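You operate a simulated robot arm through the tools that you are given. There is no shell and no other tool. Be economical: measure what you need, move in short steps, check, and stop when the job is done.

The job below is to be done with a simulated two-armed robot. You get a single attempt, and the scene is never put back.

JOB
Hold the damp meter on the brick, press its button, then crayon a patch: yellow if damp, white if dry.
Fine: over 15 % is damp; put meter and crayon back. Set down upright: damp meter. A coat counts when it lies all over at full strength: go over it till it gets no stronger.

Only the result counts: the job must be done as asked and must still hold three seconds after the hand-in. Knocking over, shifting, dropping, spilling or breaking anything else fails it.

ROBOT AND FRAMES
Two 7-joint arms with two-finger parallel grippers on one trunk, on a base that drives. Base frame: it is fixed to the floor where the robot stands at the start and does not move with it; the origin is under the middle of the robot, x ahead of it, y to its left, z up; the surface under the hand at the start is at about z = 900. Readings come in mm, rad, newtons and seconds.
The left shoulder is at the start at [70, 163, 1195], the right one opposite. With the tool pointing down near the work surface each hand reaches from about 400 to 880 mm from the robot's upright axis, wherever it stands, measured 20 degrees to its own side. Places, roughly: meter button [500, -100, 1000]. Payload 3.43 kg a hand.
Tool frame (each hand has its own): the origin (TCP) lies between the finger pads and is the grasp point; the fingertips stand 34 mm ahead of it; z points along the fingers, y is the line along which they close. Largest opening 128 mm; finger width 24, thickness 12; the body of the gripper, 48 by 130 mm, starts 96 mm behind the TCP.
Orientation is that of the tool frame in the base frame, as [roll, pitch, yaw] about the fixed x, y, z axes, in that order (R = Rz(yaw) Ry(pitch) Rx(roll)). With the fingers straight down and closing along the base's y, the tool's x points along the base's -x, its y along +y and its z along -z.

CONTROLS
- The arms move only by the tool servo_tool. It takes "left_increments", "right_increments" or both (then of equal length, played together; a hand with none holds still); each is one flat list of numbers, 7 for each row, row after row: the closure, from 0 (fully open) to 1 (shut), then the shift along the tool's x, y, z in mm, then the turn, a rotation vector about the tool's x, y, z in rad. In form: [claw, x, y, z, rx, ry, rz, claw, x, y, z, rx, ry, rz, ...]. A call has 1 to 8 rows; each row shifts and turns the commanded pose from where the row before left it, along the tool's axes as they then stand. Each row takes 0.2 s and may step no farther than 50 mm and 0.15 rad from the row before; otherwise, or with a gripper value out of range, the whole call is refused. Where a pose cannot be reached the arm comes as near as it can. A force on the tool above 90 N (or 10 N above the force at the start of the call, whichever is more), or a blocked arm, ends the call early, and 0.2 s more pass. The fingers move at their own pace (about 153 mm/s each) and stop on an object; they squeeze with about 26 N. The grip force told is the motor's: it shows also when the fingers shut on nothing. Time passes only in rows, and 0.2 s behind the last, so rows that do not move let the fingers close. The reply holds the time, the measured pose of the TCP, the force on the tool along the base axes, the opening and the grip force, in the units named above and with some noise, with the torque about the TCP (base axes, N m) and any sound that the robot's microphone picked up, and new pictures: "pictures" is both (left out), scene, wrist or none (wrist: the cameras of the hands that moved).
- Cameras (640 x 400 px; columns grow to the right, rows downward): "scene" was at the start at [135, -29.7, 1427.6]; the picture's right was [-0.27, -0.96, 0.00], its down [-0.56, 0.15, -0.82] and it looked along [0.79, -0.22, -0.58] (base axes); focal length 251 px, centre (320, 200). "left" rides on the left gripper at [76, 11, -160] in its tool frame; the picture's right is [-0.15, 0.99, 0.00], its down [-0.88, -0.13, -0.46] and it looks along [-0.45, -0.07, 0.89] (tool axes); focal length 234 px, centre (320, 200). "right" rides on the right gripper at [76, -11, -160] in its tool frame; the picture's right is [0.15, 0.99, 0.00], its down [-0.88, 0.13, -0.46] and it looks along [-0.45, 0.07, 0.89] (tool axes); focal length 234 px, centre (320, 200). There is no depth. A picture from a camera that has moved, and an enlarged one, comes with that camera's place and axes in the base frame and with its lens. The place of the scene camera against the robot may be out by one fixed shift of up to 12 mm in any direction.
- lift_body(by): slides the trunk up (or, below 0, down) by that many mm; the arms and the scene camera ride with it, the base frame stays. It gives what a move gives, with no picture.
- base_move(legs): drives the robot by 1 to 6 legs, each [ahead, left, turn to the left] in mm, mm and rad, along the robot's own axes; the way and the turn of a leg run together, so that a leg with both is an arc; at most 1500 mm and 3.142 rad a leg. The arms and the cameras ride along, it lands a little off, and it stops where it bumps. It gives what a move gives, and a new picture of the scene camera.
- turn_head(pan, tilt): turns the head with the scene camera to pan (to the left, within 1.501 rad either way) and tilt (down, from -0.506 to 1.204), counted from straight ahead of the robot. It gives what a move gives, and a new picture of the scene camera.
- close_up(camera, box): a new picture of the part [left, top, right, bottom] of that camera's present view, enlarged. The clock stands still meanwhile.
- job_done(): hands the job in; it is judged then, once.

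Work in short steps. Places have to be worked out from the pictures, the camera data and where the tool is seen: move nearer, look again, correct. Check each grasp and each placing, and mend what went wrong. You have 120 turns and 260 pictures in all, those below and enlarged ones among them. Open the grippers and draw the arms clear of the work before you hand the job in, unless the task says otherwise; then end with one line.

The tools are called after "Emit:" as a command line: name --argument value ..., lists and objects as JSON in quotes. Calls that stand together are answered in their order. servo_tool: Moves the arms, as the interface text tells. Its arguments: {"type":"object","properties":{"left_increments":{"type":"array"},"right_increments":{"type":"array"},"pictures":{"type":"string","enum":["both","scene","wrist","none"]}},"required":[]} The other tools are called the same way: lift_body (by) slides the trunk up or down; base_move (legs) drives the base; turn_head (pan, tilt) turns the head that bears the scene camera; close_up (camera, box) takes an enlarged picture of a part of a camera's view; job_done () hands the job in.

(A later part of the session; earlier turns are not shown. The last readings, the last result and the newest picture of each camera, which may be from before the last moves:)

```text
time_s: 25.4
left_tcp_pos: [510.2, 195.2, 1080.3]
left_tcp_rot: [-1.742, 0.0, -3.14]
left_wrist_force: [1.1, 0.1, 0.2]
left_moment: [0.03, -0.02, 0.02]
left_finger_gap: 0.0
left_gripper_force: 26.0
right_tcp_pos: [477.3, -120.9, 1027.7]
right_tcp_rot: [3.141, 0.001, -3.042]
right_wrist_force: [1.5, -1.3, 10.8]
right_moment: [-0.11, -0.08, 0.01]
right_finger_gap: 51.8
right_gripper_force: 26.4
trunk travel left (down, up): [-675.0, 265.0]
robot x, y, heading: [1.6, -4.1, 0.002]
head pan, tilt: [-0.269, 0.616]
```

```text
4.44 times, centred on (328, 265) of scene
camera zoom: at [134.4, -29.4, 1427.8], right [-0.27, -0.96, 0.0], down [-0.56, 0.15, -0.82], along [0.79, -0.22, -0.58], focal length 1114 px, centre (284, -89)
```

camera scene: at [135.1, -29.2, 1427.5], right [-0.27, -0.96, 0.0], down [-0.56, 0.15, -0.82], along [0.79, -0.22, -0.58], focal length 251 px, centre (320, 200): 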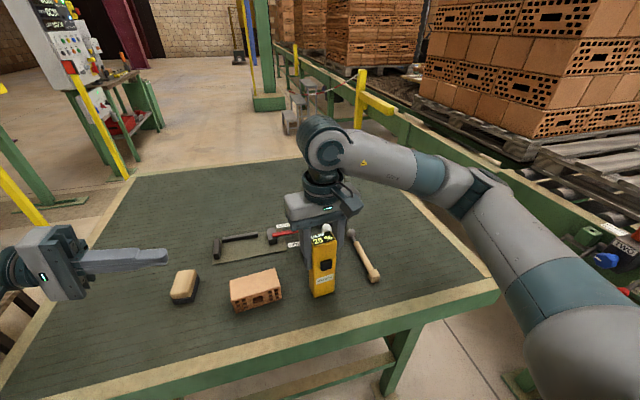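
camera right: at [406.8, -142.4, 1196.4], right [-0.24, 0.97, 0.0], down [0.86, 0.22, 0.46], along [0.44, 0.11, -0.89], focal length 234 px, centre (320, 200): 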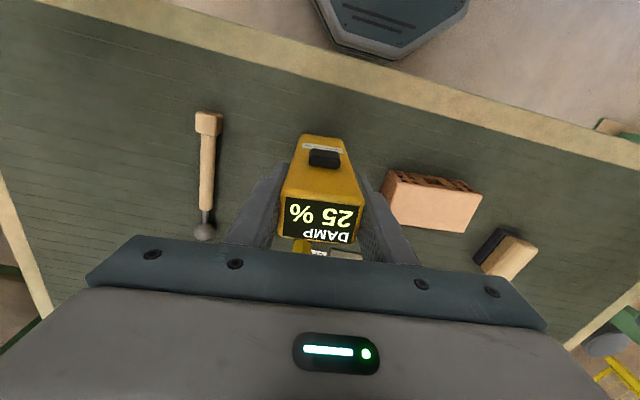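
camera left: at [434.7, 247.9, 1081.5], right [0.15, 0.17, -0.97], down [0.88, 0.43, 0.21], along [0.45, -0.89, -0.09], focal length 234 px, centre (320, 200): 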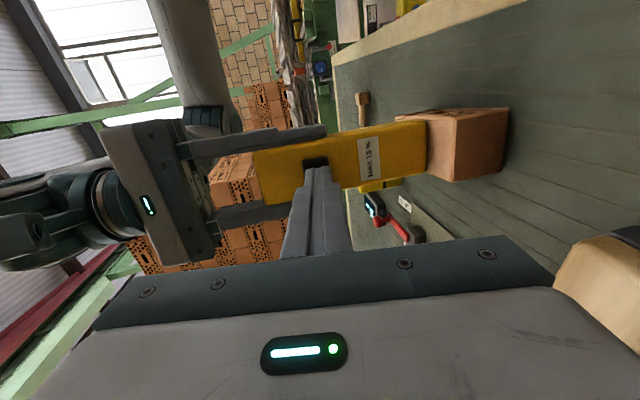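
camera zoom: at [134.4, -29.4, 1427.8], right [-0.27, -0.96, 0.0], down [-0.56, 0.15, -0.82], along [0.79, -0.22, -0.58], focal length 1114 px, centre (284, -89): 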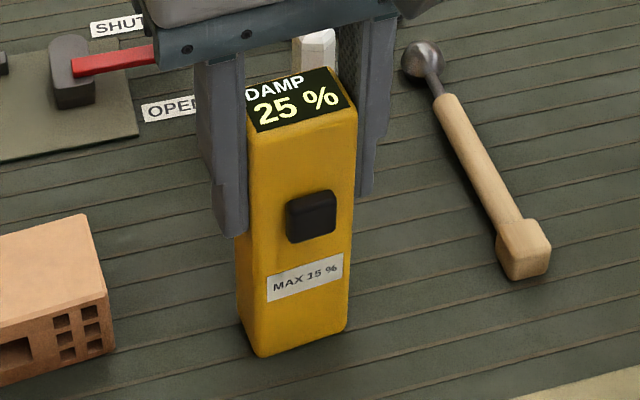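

The meter is standing on the bench (11 N). I'll release and rise clear.

Emit:
servo_tool --right_increments '[1, 0, 0, -0.8, 0, 0, 0, 0.45, 0, 0, 0, 0, 0, 0, 0.3, 0, 0, 0, 0, 0, 0, 0.2, 0, 0, -30, 0, 0, 0, 0.2, 0, 0, -45, 0, 0, 0, 0.2, 0, 0, -45, 0, 0, 0]' --pictures "both"

```text
time_s: 26.8
left_tcp_pos: [509.3, 195.3, 1081.0]
left_tcp_rot: [-1.741, 0.0, -3.141]
left_wrist_force: [-0.6, 0.2, -0.2]
left_moment: [0.0, 0.01, -0.02]
left_finger_gap: 0.0
left_gripper_force: 25.6
right_tcp_pos: [478.1, -120.9, 1147.1]
right_tcp_rot: [-3.14, -0.001, -3.042]
right_wrist_force: [-0.2, 0.3, -0.3]
right_moment: [-0.03, 0.02, 0.01]
right_finger_gap: 102.4
right_gripper_force: 0.1
trunk travel left (down, up): [-675.0, 265.0]
robot x, y, heading: [-2.1, -3.2, 0.001]
head pan, tilt: [-0.269, 0.616]
camera scene: at [134.0, -29.0, 1427.5], right [-0.27, -0.96, 0.0], down [-0.56, 0.15, -0.82], along [0.79, -0.22, -0.58], focal length 251 px, centre (320, 200)
camera right: at [405.2, -140.7, 1308.4], right [-0.25, 0.97, 0.0], down [0.86, 0.22, 0.46], along [0.44, 0.11, -0.89], focal length 234 px, centre (320, 200)
```

scene: 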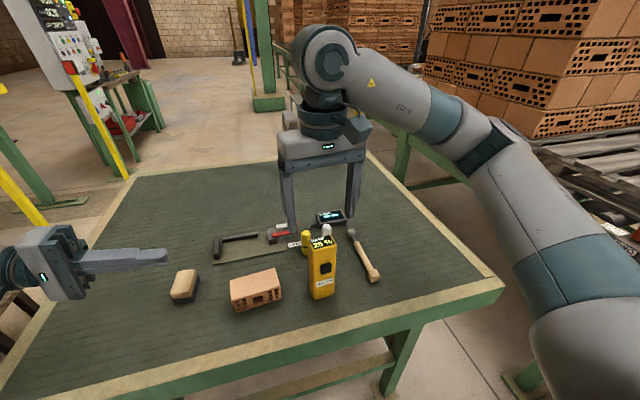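
right: 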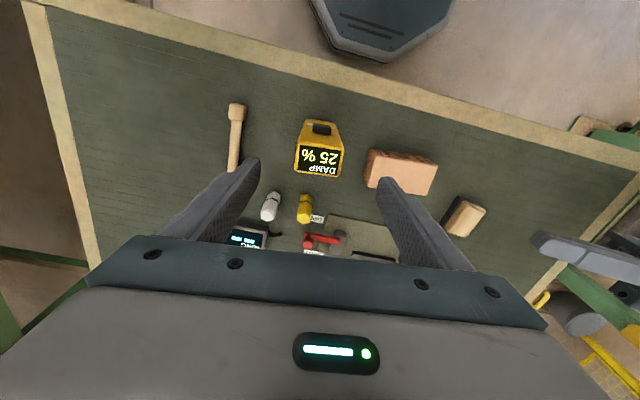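

The meter is standing upright in its place. Next I'll move over the yellow crayon, at about (615,-112), with the opening narrowed so the hand clears the white one.

Emit:
servo_tool --right_increments '[0.4, -45, -1, 0, 0, 0, 0, 0.4, -45, -2, 0, 0, 0, 0, 0.4, -40, -2, 0, 0, 0, 0, 0.4, 0, 0, 40, 0, 0, 0.05, 0.4, 0, 0, 30, 0, 0, 0.05, 0.4, 0, 0, 0, 0, 0, 0]' --pictures "both"

Emit:
close_up --camera "right" --box '[240, 110, 400, 260]'

Emit:
close_up --camera "scene" --box '[270, 200, 366, 260]'

```text
time_s: 28.2
left_tcp_pos: [509.5, 195.4, 1080.8]
left_tcp_rot: [-1.742, 0.0, -3.139]
left_wrist_force: [-0.6, 0.1, -0.4]
left_moment: [-0.01, -0.01, 0.01]
left_finger_gap: 0.2
left_gripper_force: 25.8
right_tcp_pos: [608.6, -114.7, 1078.6]
right_tcp_rot: [3.141, 0.0, 3.142]
right_wrist_force: [-0.1, -0.3, 0.0]
right_moment: [0.0, -0.02, 0.01]
right_finger_gap: 76.5
right_gripper_force: 0.0
trunk travel left (down, up): [-675.0, 265.0]
robot x, y, heading: [-0.0, 1.4, -0.002]
head pan, tilt: [-0.269, 0.616]
camera scene: at [134.7, -29.3, 1427.6], right [-0.27, -0.96, 0.0], down [-0.56, 0.15, -0.82], along [0.79, -0.22, -0.58], focal length 251 px, centre (320, 200)
camera right: at [533.4, -127.8, 1238.4], right [-0.15, 0.99, 0.0], down [0.88, 0.13, 0.46], along [0.45, 0.07, -0.89], focal length 234 px, centre (320, 200)
```

scene: 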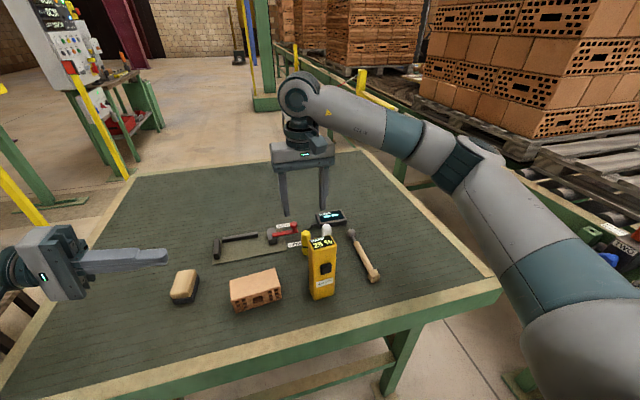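
right: 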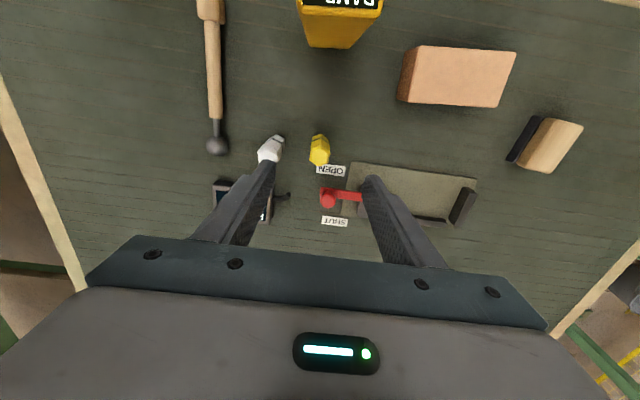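

```text
2.67 times, centred on (320, 185) of right
camera zoom: at [533.4, -127.8, 1238.4], right [-0.15, 0.99, 0.0], down [0.88, 0.13, 0.46], along [0.45, 0.07, -0.89], focal length 624 px, centre (320, 240)
```

zoom: 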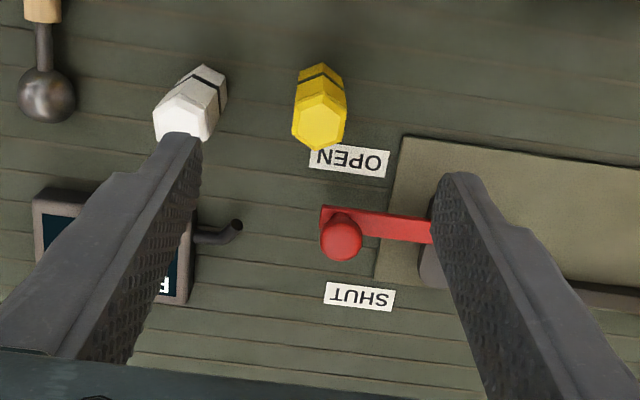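

```text
6.67 times, centred on (318, 230) of scene
camera zoom: at [134.7, -29.3, 1427.6], right [-0.27, -0.96, 0.0], down [-0.56, 0.15, -0.82], along [0.79, -0.22, -0.58], focal length 1671 px, centre (333, 0)
```

zoom: 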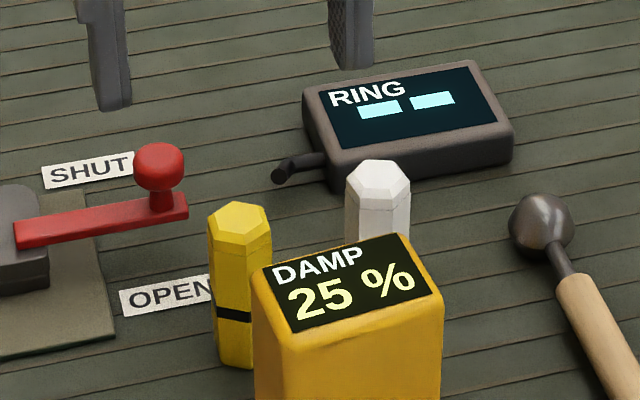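

The yellow crayon is at about (614,-115), top z≈960, with its flats already facing the fingers. I'll narrow to about 51 mm, descend to just above it and check.

Emit:
servo_tool --right_increments '[0.6, -5, 0, 30, 0, 0, 0, 0.6, 0, 0, 40, 0, 0, 0, 0.6, 0, 0, 8, 0, 0, 0, 0.6, 0, 0, 0, 0, 0, 0]' --pictures "wrist"

Emit:
close_up --camera "right" --box '[240, 110, 400, 260]'

Emit:
close_up --camera "scene" --box '[270, 180, 366, 260]'

```text
time_s: 29.2
left_tcp_pos: [509.5, 195.0, 1079.2]
left_tcp_rot: [-1.742, -0.001, -3.14]
left_wrist_force: [-0.4, 0.0, 0.7]
left_moment: [-0.02, 0.0, 0.06]
left_finger_gap: 0.1
left_gripper_force: 26.5
right_tcp_pos: [614.6, -115.5, 998.9]
right_tcp_rot: [3.141, 0.002, -3.142]
right_wrist_force: [-0.1, 0.3, 0.2]
right_moment: [0.01, -0.01, 0.03]
right_finger_gap: 51.3
right_gripper_force: 0.0
trunk travel left (down, up): [-675.0, 265.0]
robot x, y, heading: [2.7, -2.8, -0.001]
head pan, tilt: [-0.269, 0.616]
camera right: at [539.2, -127.7, 1159.0], right [-0.15, 0.99, 0.0], down [0.88, 0.13, 0.46], along [0.45, 0.07, -0.89], focal length 234 px, centre (320, 200)
```

right: 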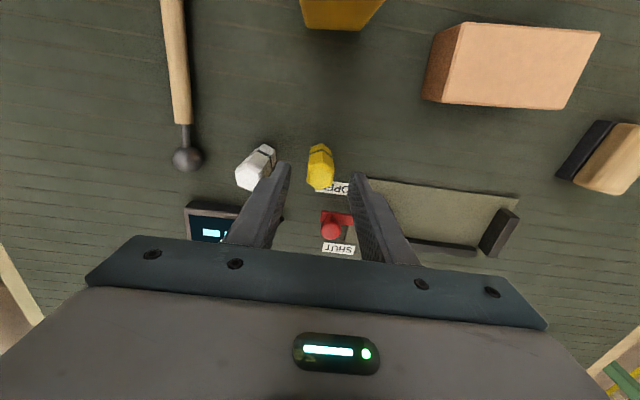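

```text
2.67 times, centred on (320, 185) of right
camera zoom: at [539.2, -127.7, 1159.0], right [-0.15, 0.99, 0.0], down [0.88, 0.13, 0.46], along [0.45, 0.07, -0.89], focal length 624 px, centre (320, 240)
```

zoom: 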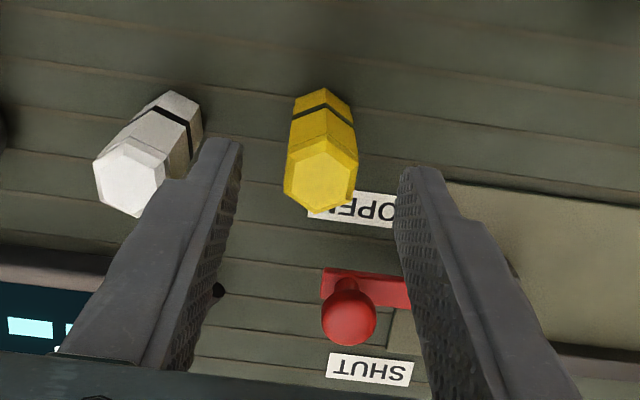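

```text
5.00 times, centred on (318, 220) of scene
camera zoom: at [135.1, -29.7, 1427.5], right [-0.27, -0.96, 0.0], down [-0.56, 0.15, -0.82], along [0.79, -0.22, -0.58], focal length 1253 px, centre (330, 100)
```

zoom: 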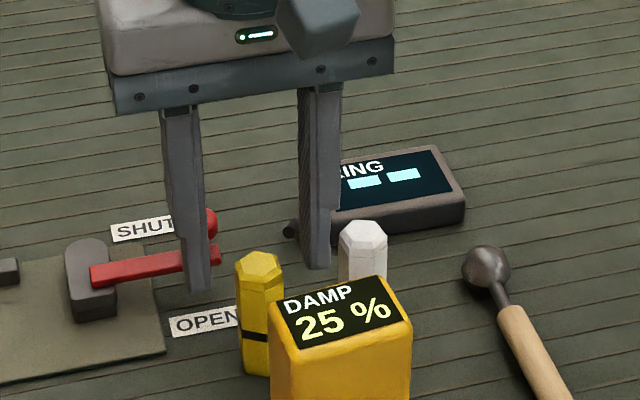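

Aligned. I'll descend to z≈956, so about 22 mm of crayon protrudes below the tips, and close.

Emit:
servo_tool --right_increments '[0.6, 0, 0, 25, 0, 0, 0, 0.6, 0, 0, 18, 0, 0, 0, 0.6, 0, 0, 0, 0, 0, 0, 1, 0, 0, 0, 0, 0, 0, 1, 0, 0, 0, 0, 0, 0]' --pictures "wrist"

Emit:
close_up --camera "scene" --box '[270, 200, 366, 260]'

```text
time_s: 30.4
left_tcp_pos: [510.3, 194.8, 1080.0]
left_tcp_rot: [-1.742, 0.0, -3.14]
left_wrist_force: [-0.2, 0.3, -0.6]
left_moment: [-0.03, -0.01, 0.02]
left_finger_gap: 0.0
left_gripper_force: 26.0
right_tcp_pos: [614.3, -114.9, 955.6]
right_tcp_rot: [3.14, 0.0, 3.141]
right_wrist_force: [-0.1, 0.0, -0.1]
right_moment: [0.0, -0.03, -0.04]
right_finger_gap: 24.6
right_gripper_force: 26.6
trunk travel left (down, up): [-675.0, 265.0]
robot x, y, heading: [2.0, -0.7, 0.001]
head pan, tilt: [-0.269, 0.616]
camera right: at [539.4, -127.9, 1114.4], right [-0.15, 0.99, 0.0], down [0.88, 0.13, 0.46], along [0.45, 0.07, -0.89], focal length 234 px, centre (320, 200)
```

right: 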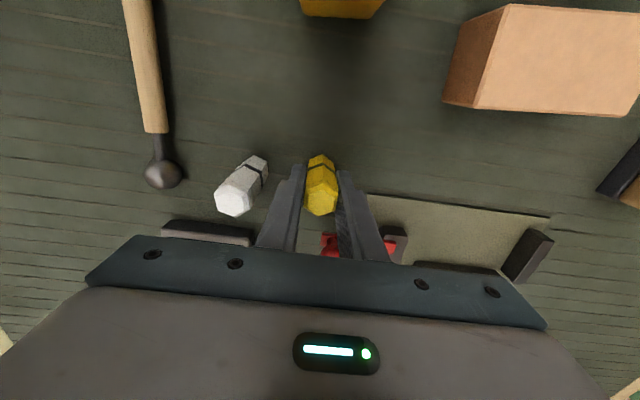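

```text
6.67 times, centred on (318, 230) of scene
camera zoom: at [135.0, -29.6, 1427.5], right [-0.27, -0.96, 0.0], down [-0.56, 0.15, -0.82], along [0.79, -0.22, -0.58], focal length 1671 px, centre (333, 0)
```

zoom: 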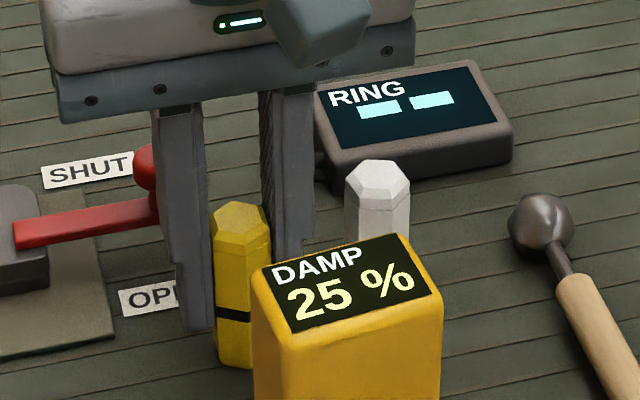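

The crayon is gripped (24.6 mm across). I'll lift it, carry it over the brick, align with the brick's yaw, and draw the left hand back.

Emit:
servo_tool --right_increments '[1, 0, 0, -45, 0, 0, 0, 1, 0, 0, -45, 0, 0, 0, 1, 0, 0, -45, 0, 0, 0, 1, 26, 35.5, 0, 0, 0, 0, 1, 26, 35.5, 0, 0, 0, 0, 1, 26, 35.5, 0, 0, 0, 0, 1, 26, 35.5, 0, 0, 0, 0, 1, 0, 0, 40, 0, 0, -0.09]' --left_increments '[1, 0, 0, -40, 0, 0, 0, 1, 0, 0, -40, 0, 0, 0, 1, 0, -40, 0, 0, 0, 0, 1, 0, -40, 0, 0, 0, 0, 1, 0, 0, 0, 0, 0, 0, 1, 0, 0, 0, 0, 0, 0, 1, 0, 0, 0, 0, 0, 0, 1, 0, 0, 0, 0, 0, 0]' --pictures "both"

Emit:
close_up --camera "scene" --box '[192, 220, 320, 320]'

Emit:
close_up --camera "right" --box '[220, 80, 440, 240]'

```text
time_s: 32.2
left_tcp_pos: [512.1, 256.3, 1171.3]
left_tcp_rot: [-1.743, -0.001, 3.141]
left_wrist_force: [0.5, 0.7, 0.1]
left_moment: [0.03, 0.01, -0.06]
left_finger_gap: 0.2
left_gripper_force: 26.1
right_tcp_pos: [510.6, 24.4, 1050.2]
right_tcp_rot: [3.14, -0.002, -3.051]
right_wrist_force: [-0.2, 0.2, -0.2]
right_moment: [0.02, -0.01, 0.0]
right_finger_gap: 24.9
right_gripper_force: 26.5
trunk travel left (down, up): [-675.0, 265.0]
robot x, y, heading: [-0.2, 2.1, -0.003]
head pan, tilt: [-0.269, 0.616]
camera scene: at [136.6, -31.8, 1427.4], right [-0.27, -0.96, 0.0], down [-0.56, 0.15, -0.81], along [0.79, -0.22, -0.58], focal length 251 px, centre (320, 200)
camera right: at [436.4, 4.9, 1209.7], right [-0.23, 0.97, 0.0], down [0.87, 0.21, 0.46], along [0.44, 0.11, -0.89], focal length 234 px, centre (320, 200)
camera left: at [436.5, 415.1, 1186.4], right [0.14, 0.17, -0.97], down [0.88, 0.43, 0.21], along [0.45, -0.89, -0.09], focal length 234 px, centre (320, 200)
```

scene: 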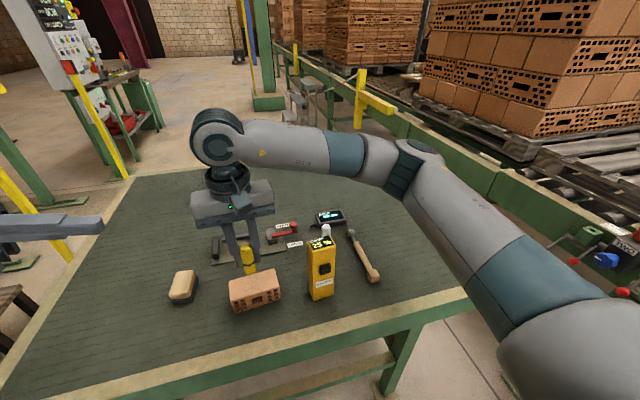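
right: 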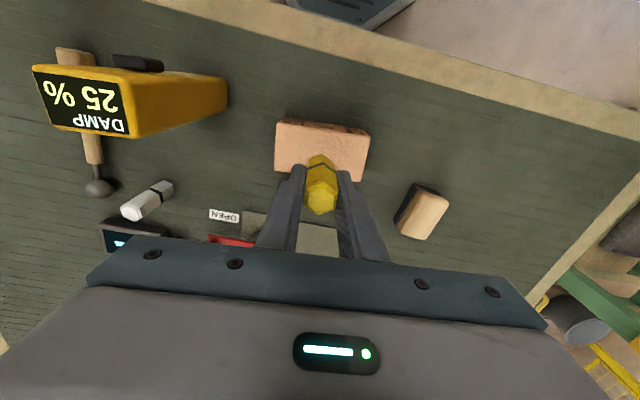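
left: 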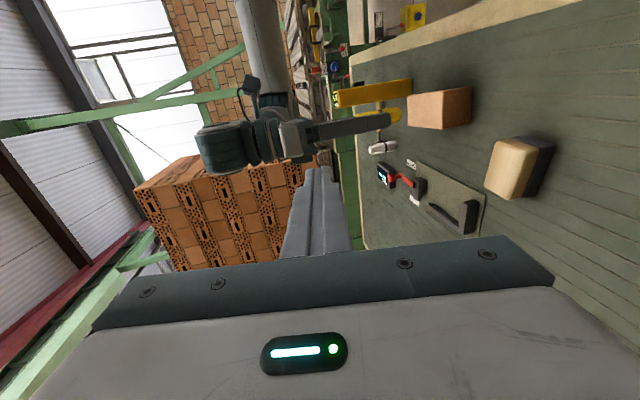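

```text
4.00 times, centred on (256, 270) of scene
camera zoom: at [136.6, -31.8, 1427.4], right [-0.27, -0.96, 0.0], down [-0.56, 0.15, -0.81], along [0.79, -0.22, -0.58], focal length 1002 px, centre (576, -80)
```

zoom: 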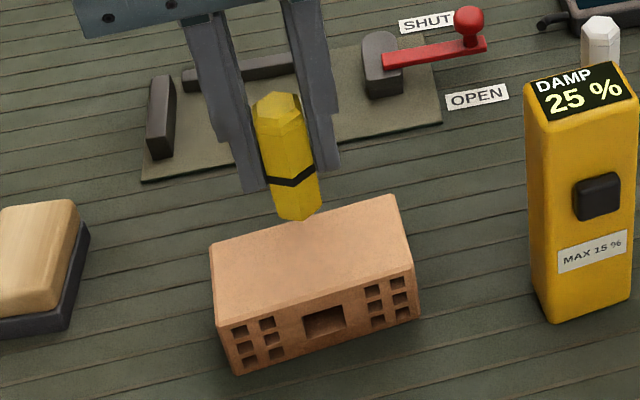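

```text
2.50 times, centred on (330, 160) of right
camera zoom: at [436.4, 4.9, 1209.7], right [-0.23, 0.97, 0.0], down [0.87, 0.21, 0.46], along [0.44, 0.11, -0.89], focal length 585 px, centre (295, 300)
```

zoom: 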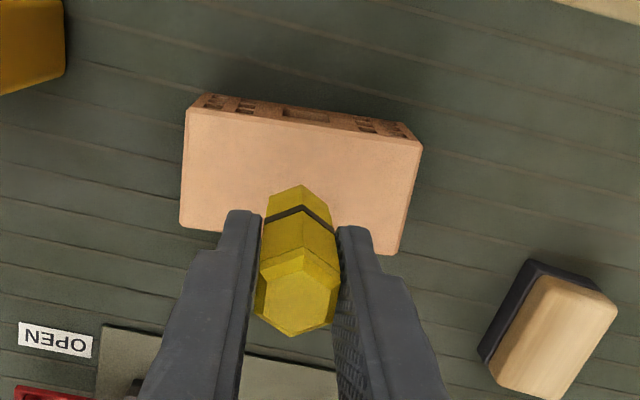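

The brick top centre is (508,24), with the crayon right over it. I'll descend and feel for contact.

Emit:
servo_tool --right_increments '[1, 2, 0, 30, 0, 0, 0, 1, 0, 0, 11, 0, 0, 0, 1, 0, 0, 2, 0, 0, 0, 1, 0, 0, 0, 0, 0, 0]' --pictures "none"

Emit:
servo_tool --right_increments '[1, 0, 0, 1.5, 0, 0, 0, 1, 0, 0, 0, 0, 0, 0]' --pictures "none"

```text
time_s: 33.2
left_tcp_pos: [511.1, 257.9, 1170.2]
left_tcp_rot: [-1.741, 0.001, -3.14]
left_wrist_force: [0.2, -0.7, 0.7]
left_moment: [0.0, -0.01, 0.01]
left_finger_gap: 0.1
left_gripper_force: 25.2
right_tcp_pos: [505.5, 26.3, 1007.0]
right_tcp_rot: [-3.142, -0.001, -3.051]
right_wrist_force: [1.1, -1.5, 0.3]
right_moment: [-0.08, 0.02, 0.01]
right_finger_gap: 24.8
right_gripper_force: 25.9
trunk travel left (down, up): [-675.0, 265.0]
robot x, y, heading: [1.7, 5.3, 0.002]
head pan, tilt: [-0.269, 0.616]
```

```text
time_s: 33.8
left_tcp_pos: [509.5, 258.3, 1170.2]
left_tcp_rot: [-1.74, -0.001, -3.14]
left_wrist_force: [0.4, 0.0, 0.0]
left_moment: [-0.03, 0.01, 0.03]
left_finger_gap: 0.0
left_gripper_force: 26.0
right_tcp_pos: [505.2, 26.6, 1007.2]
right_tcp_rot: [3.14, 0.001, -3.052]
right_wrist_force: [0.5, 0.1, 5.6]
right_moment: [0.15, 0.03, 0.0]
right_finger_gap: 24.5
right_gripper_force: 26.3
trunk travel left (down, up): [-675.0, 265.0]
robot x, y, heading: [-0.6, 2.6, 0.003]
head pan, tilt: [-0.269, 0.616]
```

Contact, at 5.6 N. I'll make a short test stroke along y.

Emit:
servo_tool --right_increments '[1, 0, 10, 0, 0, 0, 0, 1, 0, 10, 0, 0, 0, 0, 1, 0, -10, 0, 0, 0, 0, 1, 0, -10, 0, 0, 0, 0, 1, 0, -10, 0, 0, 0, 0, 1, 0, -10, 0, 0, 0, 0]' --pictures "none"

Emit:
close_up --camera "scene" --box '[192, 220, 320, 320]'

Emit:
close_up --camera "right" --box '[220, 80, 440, 240]'

```text
time_s: 35.2
left_tcp_pos: [510.1, 257.6, 1169.8]
left_tcp_rot: [-1.742, 0.0, -3.139]
left_wrist_force: [0.9, 0.0, -0.5]
left_moment: [0.03, 0.05, -0.02]
left_finger_gap: 0.0
left_gripper_force: 25.9
right_tcp_pos: [508.0, 8.4, 1004.0]
right_tcp_rot: [-3.141, 0.0, -3.051]
right_wrist_force: [0.0, -0.1, -0.8]
right_moment: [-0.02, 0.01, -0.02]
right_finger_gap: 24.5
right_gripper_force: 25.8
trunk travel left (down, up): [-675.0, 265.0]
robot x, y, heading: [-2.7, -2.1, 0.003]
head pan, tilt: [-0.269, 0.616]
```

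```text
4.00 times, centred on (256, 270) of scene
camera zoom: at [134.9, -30.2, 1427.5], right [-0.27, -0.96, 0.0], down [-0.56, 0.15, -0.82], along [0.79, -0.22, -0.58], focal length 1002 px, centre (576, -80)
```

zoom: 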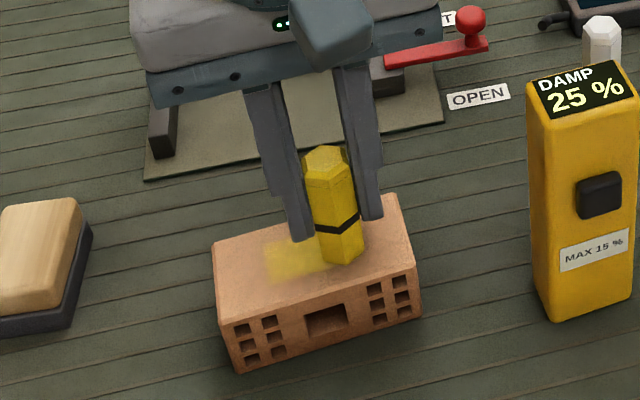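

```text
2.50 times, centred on (330, 160) of right
camera zoom: at [434.8, -10.4, 1165.4], right [-0.24, 0.97, 0.0], down [0.87, 0.21, 0.46], along [0.44, 0.11, -0.89], focal length 585 px, centre (295, 300)
```

zoom: 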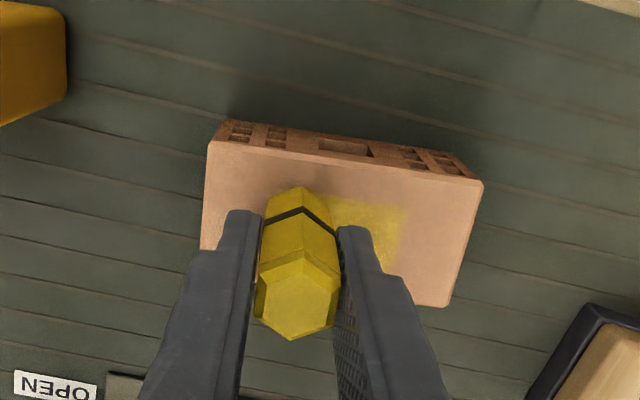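

The bottom end marks, and the patch builds up gradually. I'll press slightly more and cover the whole top in strips.

Emit:
servo_tool --right_increments '[1, 0, -12, 1.5, 0, 0, 0, 1, 0, -13, 0, 0, 0, 0, 1, 10, 0, 0, 0, 0, 0, 1, 10, 0, 0, 0, 0, 0, 1, 0, 15, 0, 0, 0, 0, 1, 0, 15, 0, 0, 0, 0, 1, 0, 15, 0, 0, 0, 0, 1, 0, 15, 0, 0, 0, 0]' --pictures "none"

Emit:
close_up --camera "scene" --box '[192, 220, 320, 320]'

```text
time_s: 37.0
left_tcp_pos: [510.3, 259.9, 1169.9]
left_tcp_rot: [-1.741, 0.001, -3.139]
left_wrist_force: [-0.1, 0.8, -0.3]
left_moment: [-0.03, 0.01, 0.0]
left_finger_gap: 0.3
left_gripper_force: 25.9
right_tcp_pos: [487.1, 41.5, 1005.6]
right_tcp_rot: [3.142, 0.002, -3.052]
right_wrist_force: [-0.1, -0.3, -1.3]
right_moment: [-0.06, 0.0, 0.05]
right_finger_gap: 24.6
right_gripper_force: 25.9
trunk travel left (down, up): [-675.0, 265.0]
robot x, y, heading: [-0.2, -0.6, -0.001]
head pan, tilt: [-0.269, 0.616]
```

```text
4.00 times, centred on (256, 270) of scene
camera zoom: at [134.9, -28.6, 1427.6], right [-0.27, -0.96, 0.0], down [-0.56, 0.15, -0.82], along [0.79, -0.22, -0.58], focal length 1002 px, centre (576, -80)
```

zoom: 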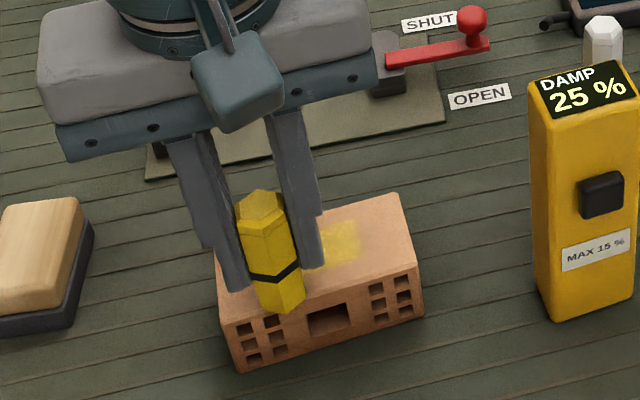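

Contact was lost on that strip, since there are no marks on the near side. I'll press down until I feel contact again.

Emit:
servo_tool --right_increments '[1, 0, 0, 1.5, 0, 0, 0, 1, 0, 0, 0, 0, 0, 0]' --pictures "none"

Emit:
servo_tool --right_increments '[1, 0, 0, 1.5, 0, 0, 0, 1, 0, 0, 0, 0, 0, 0]' --pictures "none"

Emit:
close_up --camera "scene" --box '[192, 220, 320, 320]'

```text
time_s: 37.6
left_tcp_pos: [510.2, 258.6, 1170.7]
left_tcp_rot: [-1.743, 0.001, -3.14]
left_wrist_force: [0.2, -0.1, -0.4]
left_moment: [0.01, -0.04, 0.01]
left_finger_gap: 0.0
left_gripper_force: 25.8
right_tcp_pos: [485.2, 41.0, 1004.2]
right_tcp_rot: [3.139, 0.001, -3.049]
right_wrist_force: [2.5, 1.4, 7.9]
right_moment: [0.25, -0.1, 0.0]
right_finger_gap: 24.5
right_gripper_force: 26.0
trunk travel left (down, up): [-675.0, 265.0]
robot x, y, heading: [1.6, -4.2, 0.001]
head pan, tilt: [-0.269, 0.616]
```

```text
time_s: 38.2
left_tcp_pos: [510.1, 258.8, 1170.1]
left_tcp_rot: [-1.74, 0.0, -3.14]
left_wrist_force: [-0.5, 0.6, -0.4]
left_moment: [0.01, -0.03, 0.02]
left_finger_gap: 0.0
left_gripper_force: 26.0
right_tcp_pos: [484.7, 42.0, 1003.6]
right_tcp_rot: [-3.141, 0.002, -3.052]
right_wrist_force: [4.4, 1.8, 17.5]
right_moment: [-0.15, -0.26, 0.02]
right_finger_gap: 24.6
right_gripper_force: 25.9
trunk travel left (down, up): [-675.0, 265.0]
robot x, y, heading: [-1.9, 3.8, 0.002]
head pan, tilt: [-0.269, 0.616]
```

```text
4.00 times, centred on (256, 270) of scene
camera zoom: at [134.0, -29.3, 1427.8], right [-0.27, -0.96, 0.0], down [-0.56, 0.15, -0.82], along [0.79, -0.22, -0.58], focal length 1002 px, centre (576, -80)
```

zoom: 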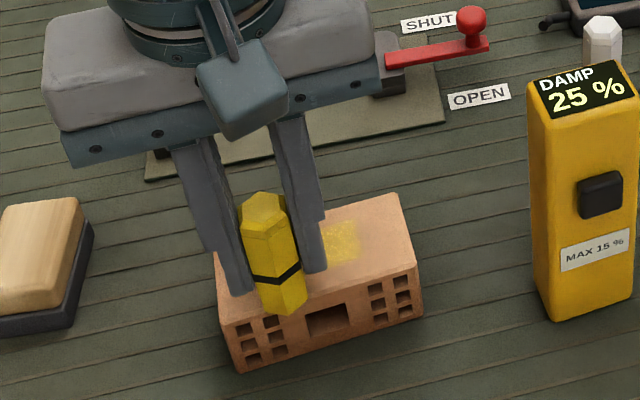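

Now there's 17 N of contact. I'll back off half a millimetre and stroke this near strip out and back.

Emit:
servo_tool --right_increments '[1, 0, 15, -0.7, 0, 0, 0, 1, 0, 12, 0, 0, 0, 0, 1, 0, -14, 0, 0, 0, 0, 1, 0, -14, 0, 0, 0, 0, 1, 0, -14, 0, 0, 0, 0, 1, 0, -14, 0, 0, 0, 0, 1, 0, -14, 0, 0, 0, 0, 1, 0, -14, 0, 0, 0, 0]' --pictures "none"

Emit:
close_up --camera "scene" --box '[192, 220, 320, 320]'

```text
time_s: 40.0
left_tcp_pos: [510.3, 257.6, 1170.4]
left_tcp_rot: [-1.742, -0.001, -3.138]
left_wrist_force: [0.0, -0.5, -0.7]
left_moment: [0.01, -0.01, 0.0]
left_finger_gap: 0.0
left_gripper_force: 25.9
right_tcp_pos: [491.3, -18.0, 1002.9]
right_tcp_rot: [3.14, 0.001, -3.051]
right_wrist_force: [0.0, 0.1, 0.9]
right_moment: [0.02, 0.03, 0.0]
right_finger_gap: 24.6
right_gripper_force: 25.6
trunk travel left (down, up): [-675.0, 265.0]
robot x, y, heading: [2.4, -0.7, 0.0]
head pan, tilt: [-0.269, 0.616]
```

```text
4.00 times, centred on (256, 270) of scene
camera zoom: at [134.9, -30.5, 1427.6], right [-0.27, -0.96, 0.0], down [-0.56, 0.15, -0.82], along [0.79, -0.22, -0.58], focal length 1002 px, centre (576, -80)
```

zoom: 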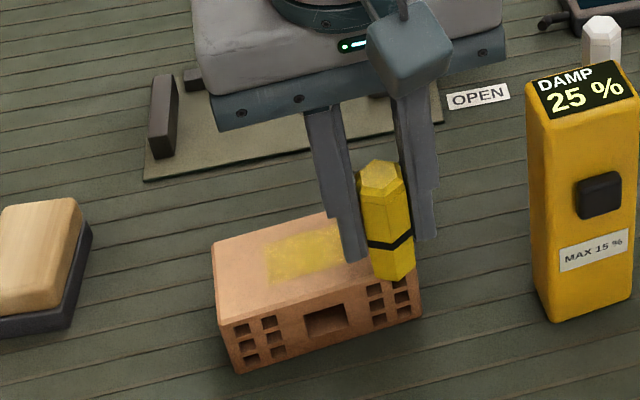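

Emit:
close_up --camera "scene" --box '[226, 250, 290, 300]'

Emit:
close_up --camera "right" --box '[250, 80, 450, 230]'

```text
8.00 times, centred on (258, 275) of scene
camera zoom: at [134.9, -30.5, 1427.6], right [-0.27, -0.96, 0.0], down [-0.56, 0.15, -0.82], along [0.79, -0.22, -0.58], focal length 2005 px, centre (816, -400)
```

zoom: 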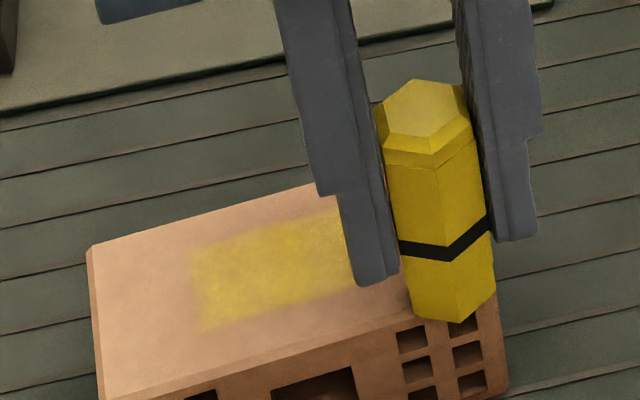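

```text
2.67 times, centred on (350, 155) of right
camera zoom: at [416.9, -36.7, 1162.4], right [-0.24, 0.97, 0.0], down [0.87, 0.21, 0.46], along [0.44, 0.11, -0.89], focal length 624 px, centre (240, 320)
```

zoom: 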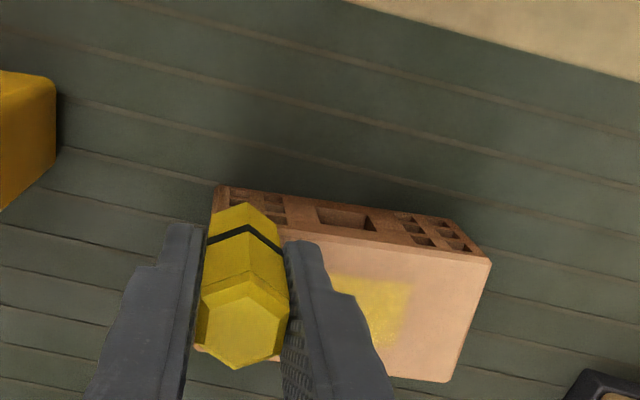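

The marked area may be a set zone near the middle, roughly x 492–520. I'll go to the middle line, press a bit more, and sweep the whole length to see how far it extends.

Emit:
servo_tool --right_increments '[1, -10, 0, 1, 0, 0, 0, 1, -8, 0, 1, 0, 0, 0, 1, 0, 14, 0, 0, 0, 0, 1, 0, 14, 0, 0, 0, 0, 1, 0, 14, 0, 0, 0, 0, 1, 0, 14, 0, 0, 0, 0, 1, 0, 14, 0, 0, 0, 0, 1, 0, 14, 0, 0, 0, 0]' --pictures "none"

Emit:
close_up --camera "scene" --box '[226, 250, 290, 300]'

Emit:
close_up --camera "right" --box '[150, 80, 350, 230]'

```text
time_s: 41.8
left_tcp_pos: [510.2, 259.1, 1171.1]
left_tcp_rot: [-1.742, -0.002, -3.14]
left_wrist_force: [-0.3, 0.5, 0.7]
left_moment: [0.01, -0.03, 0.02]
left_finger_gap: 0.0
left_gripper_force: 26.1
right_tcp_pos: [503.7, 69.8, 1000.3]
right_tcp_rot: [-3.141, 0.0, -3.053]
right_wrist_force: [0.3, -0.1, 0.0]
right_moment: [-0.01, -0.01, 0.01]
right_finger_gap: 24.3
right_gripper_force: 26.2
trunk travel left (down, up): [-675.0, 265.0]
robot x, y, heading: [3.0, 1.7, -0.001]
head pan, tilt: [-0.269, 0.616]
```

```text
8.00 times, centred on (258, 275) of scene
camera zoom: at [135.0, -28.7, 1427.4], right [-0.26, -0.96, 0.0], down [-0.56, 0.15, -0.82], along [0.79, -0.22, -0.58], focal length 2005 px, centre (816, -400)
```

zoom: 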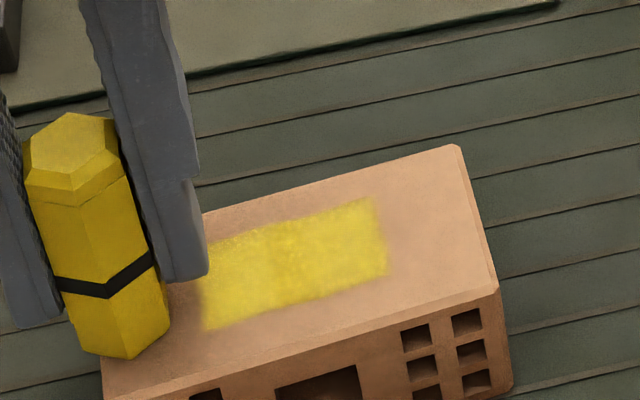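

```text
2.67 times, centred on (250, 155) of right
camera zoom: at [428.8, 50.4, 1160.2], right [-0.23, 0.97, 0.0], down [0.87, 0.21, 0.46], along [0.44, 0.11, -0.89], focal length 624 px, centre (507, 320)
```

zoom: 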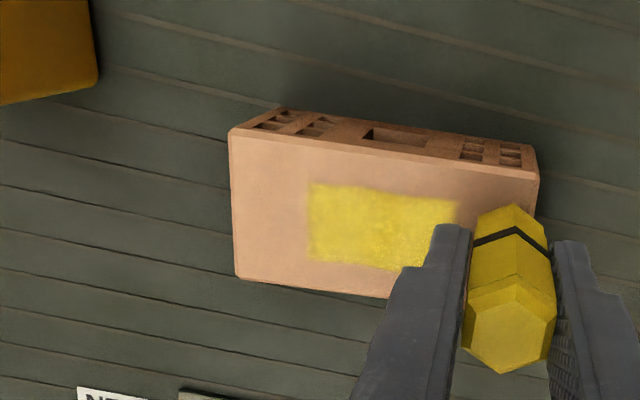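

Confirmed: a fixed patch zone, about 52×28 mm, centred on the brick top, and it's strengthening. I'll work back and forth within it at three offsets.

Emit:
servo_tool --right_increments '[1, 0, -14, 0, 0, 0, 0, 1, 0, -6, 0.7, 0, 0, 0, 1, 7, -10, 0, 0, 0, 0, 1, 0, -12, 0, 0, 0, 0, 1, 0, -12, 0, 0, 0, 0, 1, 0, -12, 0, 0, 0, 0, 1, 0, 12, 0, 0, 0, 0, 1, 0, 12, 0, 0, 0, 0]' --pictures "none"

Emit:
servo_tool --right_increments '[1, 0, 12, 0, 0, 0, 0, 1, -8, 10, 0, 0, 0, 0, 1, -8, 0, 0, 0, 0, 0, 1, 0, -12, 0, 0, 0, 0, 1, 0, -12, 0, 0, 0, 0, 1, 0, -12, 0, 0, 0, 0, 1, 0, -12, 0, 0, 0, 0]' --pictures "none"

Emit:
close_up --camera "scene" --box '[226, 250, 290, 300]'

```text
time_s: 43.6
left_tcp_pos: [509.9, 258.8, 1170.5]
left_tcp_rot: [-1.742, -0.001, -3.139]
left_wrist_force: [0.2, -0.3, 0.4]
left_moment: [0.0, 0.01, -0.01]
left_finger_gap: 0.0
left_gripper_force: 26.4
right_tcp_pos: [500.6, 26.4, 999.7]
right_tcp_rot: [-3.141, -0.002, -3.052]
right_wrist_force: [0.5, 0.1, -0.3]
right_moment: [-0.03, 0.0, 0.01]
right_finger_gap: 24.4
right_gripper_force: 25.8
trunk travel left (down, up): [-675.0, 265.0]
robot x, y, heading: [-2.2, 1.6, -0.002]
head pan, tilt: [-0.269, 0.616]
```

```text
time_s: 45.2
left_tcp_pos: [509.8, 258.5, 1170.2]
left_tcp_rot: [-1.741, -0.002, -3.139]
left_wrist_force: [-0.4, 0.0, -0.1]
left_moment: [-0.05, 0.0, 0.03]
left_finger_gap: 0.1
left_gripper_force: 26.2
right_tcp_pos: [517.2, 1.1, 1001.7]
right_tcp_rot: [3.141, 0.0, -3.051]
right_wrist_force: [-0.1, 0.6, -1.0]
right_moment: [-0.05, 0.02, 0.01]
right_finger_gap: 24.5
right_gripper_force: 26.0
trunk travel left (down, up): [-675.0, 265.0]
robot x, y, heading: [-3.3, -1.2, -0.004]
head pan, tilt: [-0.269, 0.616]
```

```text
8.00 times, centred on (258, 275) of scene
camera zoom: at [135.0, -30.3, 1427.5], right [-0.27, -0.96, 0.0], down [-0.56, 0.15, -0.82], along [0.79, -0.22, -0.58], focal length 2005 px, centre (816, -400)
```

zoom: 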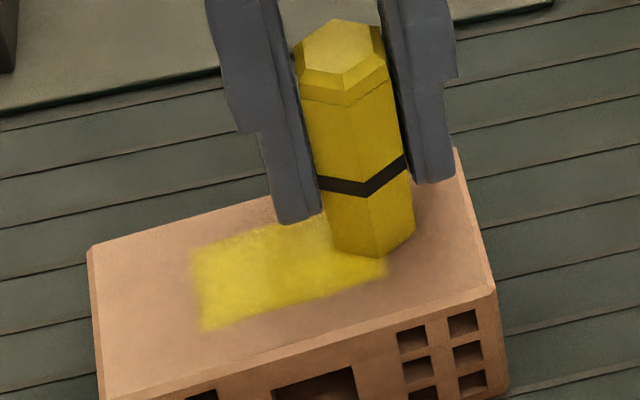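

It's getting stronger, though contact is light because the crayon creeps up in the grip. I'll add 1 mm of press and make further passes.

Emit:
servo_tool --right_increments '[1, 0, 0, 1, 0, 0, 0, 1, 0, 13, 0, 0, 0, 0, 1, 0, 13, 0, 0, 0, 0, 1, 0, 13, 0, 0, 0, 0, 1, 0, 13, 0, 0, 0, 0, 1, 7, 0, 0.5, 0, 0, 0, 1, 0, -13, 0, 0, 0, 0, 1, 0, -13, 0, 0, 0, 0]' --pictures "none"

Emit:
servo_tool --right_increments '[1, 0, -13, 0, 0, 0, 0, 1, 0, -13, 0, 0, 0, 0, 1, 7, 0, 0.5, 0, 0, 0, 1, 0, 13, 0, 0, 0, 0, 1, 0, 13, 0, 0, 0, 0, 1, 0, 13, 0, 0, 0, 0, 1, 0, 13, 0, 0, 0, 0]' --pictures "none"

Emit:
close_up --camera "scene" --box '[226, 250, 290, 300]'

Emit:
close_up --camera "right" --box '[170, 80, 370, 230]'

```text
time_s: 47.0
left_tcp_pos: [510.9, 258.6, 1170.2]
left_tcp_rot: [-1.742, 0.0, -3.14]
left_wrist_force: [-0.5, -1.1, 0.2]
left_moment: [0.03, -0.01, 0.03]
left_finger_gap: 0.0
left_gripper_force: 25.5
right_tcp_pos: [504.9, 27.9, 1001.7]
right_tcp_rot: [-3.142, 0.001, -3.051]
right_wrist_force: [-0.8, 0.1, 0.4]
right_moment: [0.03, 0.04, 0.01]
right_finger_gap: 24.4
right_gripper_force: 26.3
trunk travel left (down, up): [-675.0, 265.0]
robot x, y, heading: [-0.1, 0.5, -0.001]
head pan, tilt: [-0.269, 0.616]
```

```text
time_s: 48.6
left_tcp_pos: [508.8, 258.5, 1169.3]
left_tcp_rot: [-1.741, 0.0, -3.14]
left_wrist_force: [0.7, 0.7, 0.2]
left_moment: [0.01, -0.02, -0.03]
left_finger_gap: 0.1
left_gripper_force: 26.6
right_tcp_pos: [496.7, 53.1, 998.1]
right_tcp_rot: [3.14, 0.0, -3.052]
right_wrist_force: [0.7, -0.1, 4.6]
right_moment: [0.08, 0.05, 0.04]
right_finger_gap: 24.6
right_gripper_force: 26.1
trunk travel left (down, up): [-675.0, 265.0]
robot x, y, heading: [0.3, -0.8, -0.006]
head pan, tilt: [-0.269, 0.616]
```

```text
8.00 times, centred on (258, 275) of scene
camera zoom: at [134.4, -29.1, 1427.5], right [-0.27, -0.96, 0.0], down [-0.56, 0.15, -0.82], along [0.79, -0.22, -0.58], focal length 2005 px, centre (816, -400)
```

zoom: 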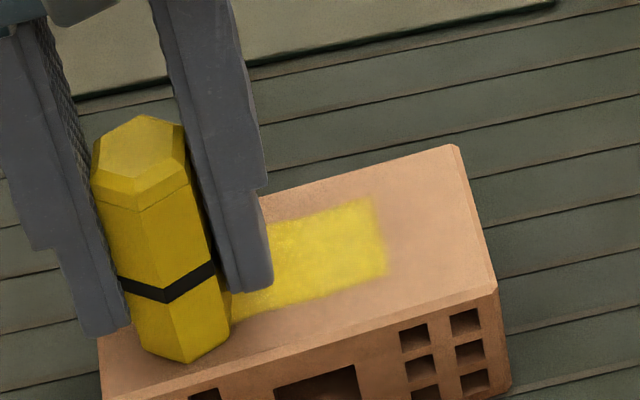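

```text
2.67 times, centred on (270, 155) of right
camera zoom: at [423.1, 33.9, 1157.2], right [-0.24, 0.97, 0.0], down [0.87, 0.21, 0.46], along [0.44, 0.11, -0.89], focal length 624 px, centre (453, 320)
```

zoom: 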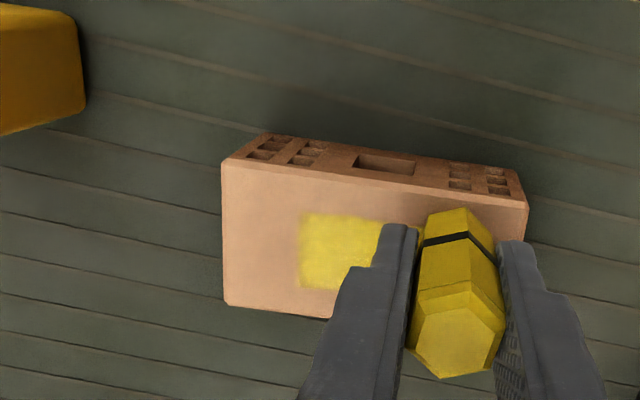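

The coat is deepening. I'll do another round of passes.

Emit:
servo_tool --right_increments '[1, 0, -13, 0, 0, 0, 0, 1, 0, -13, 0, 0, 0, 0, 1, 0, -13, 0, 0, 0, 0, 1, 0, -13, 0, 0, 0, 0, 1, -7, 0, 0.5, 0, 0, 0, 1, 0, 13, 0, 0, 0, 0, 1, 0, 13, 0, 0, 0, 0, 1, 0, 13, 0, 0, 0, 0]' --pictures "none"

Emit:
servo_tool --right_increments '[1, 0, 13, 0, 0, 0, 0, 1, -7, 0, 0.3, 0, 0, 0, 1, 0, -13, 0, 0, 0, 0, 1, 0, -13, 0, 0, 0, 0, 1, 0, -13, 0, 0, 0, 0, 1, 0, -13, 0, 0, 0, 0, 1, 0, 13, 0, 0, 0, 0, 1, 0, 13, 0, 0, 0, 0]' --pictures "none"

Emit:
servo_tool --right_increments '[1, 0, 13, 0, 0, 0, 0, 1, 0, 13, 0, 0, 0, 0, 1, 7, 0, 0.3, 0, 0, 0, 1, 0, -13, 0, 0, 0, 0, 1, 0, -13, 0, 0, 0, 0, 1, 0, -13, 0, 0, 0, 0, 1, 0, -13, 0, 0, 0, 0, 1, 7, 0, 0.3, 0, 0, 0]' --pictures "none"

Emit:
close_up --camera "scene" --box '[226, 250, 290, 300]'

```text
time_s: 50.4
left_tcp_pos: [509.9, 258.6, 1170.5]
left_tcp_rot: [-1.741, 0.0, 3.141]
left_wrist_force: [-0.7, -0.5, -0.6]
left_moment: [0.0, 0.02, 0.02]
left_finger_gap: 0.1
left_gripper_force: 26.4
right_tcp_pos: [505.9, 39.6, 1000.9]
right_tcp_rot: [-3.141, 0.0, -3.052]
right_wrist_force: [-0.7, 0.3, -1.0]
right_moment: [-0.02, -0.02, -0.02]
right_finger_gap: 22.8
right_gripper_force: 26.0
trunk travel left (down, up): [-675.0, 265.0]
robot x, y, heading: [-3.3, 0.0, 0.003]
head pan, tilt: [-0.269, 0.616]
```

```text
time_s: 52.2
left_tcp_pos: [509.8, 258.1, 1170.0]
left_tcp_rot: [-1.74, 0.0, -3.141]
left_wrist_force: [0.0, 0.3, 0.1]
left_moment: [-0.02, 0.02, 0.02]
left_finger_gap: 0.0
left_gripper_force: 26.2
right_tcp_pos: [515.1, 29.8, 997.1]
right_tcp_rot: [3.141, -0.002, -3.053]
right_wrist_force: [1.1, -0.5, 7.9]
right_moment: [-0.15, 0.04, 0.03]
right_finger_gap: 21.8
right_gripper_force: 26.6
trunk travel left (down, up): [-675.0, 265.0]
robot x, y, heading: [2.9, 1.5, -0.007]
head pan, tilt: [-0.269, 0.616]
```

```text
time_s: 54.0
left_tcp_pos: [510.7, 258.4, 1169.3]
left_tcp_rot: [-1.742, 0.0, 3.141]
left_wrist_force: [-0.4, -0.9, -0.2]
left_moment: [0.02, 0.03, -0.02]
left_finger_gap: 0.1
left_gripper_force: 25.3
right_tcp_pos: [502.4, -0.4, 996.5]
right_tcp_rot: [-3.141, 0.003, -3.052]
right_wrist_force: [6.0, -0.3, 16.4]
right_moment: [-0.02, -0.23, 0.01]
right_finger_gap: 21.9
right_gripper_force: 26.0
trunk travel left (down, up): [-675.0, 265.0]
robot x, y, heading: [-1.1, -1.9, 0.003]
head pan, tilt: [-0.269, 0.616]
```

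```text
8.00 times, centred on (258, 275) of scene
camera zoom: at [134.8, -29.4, 1427.8], right [-0.27, -0.96, 0.0], down [-0.56, 0.15, -0.82], along [0.79, -0.22, -0.58], focal length 2005 px, centre (816, -400)
```

zoom: 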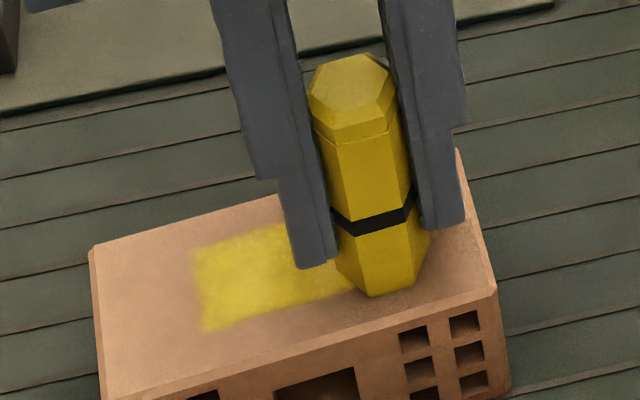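

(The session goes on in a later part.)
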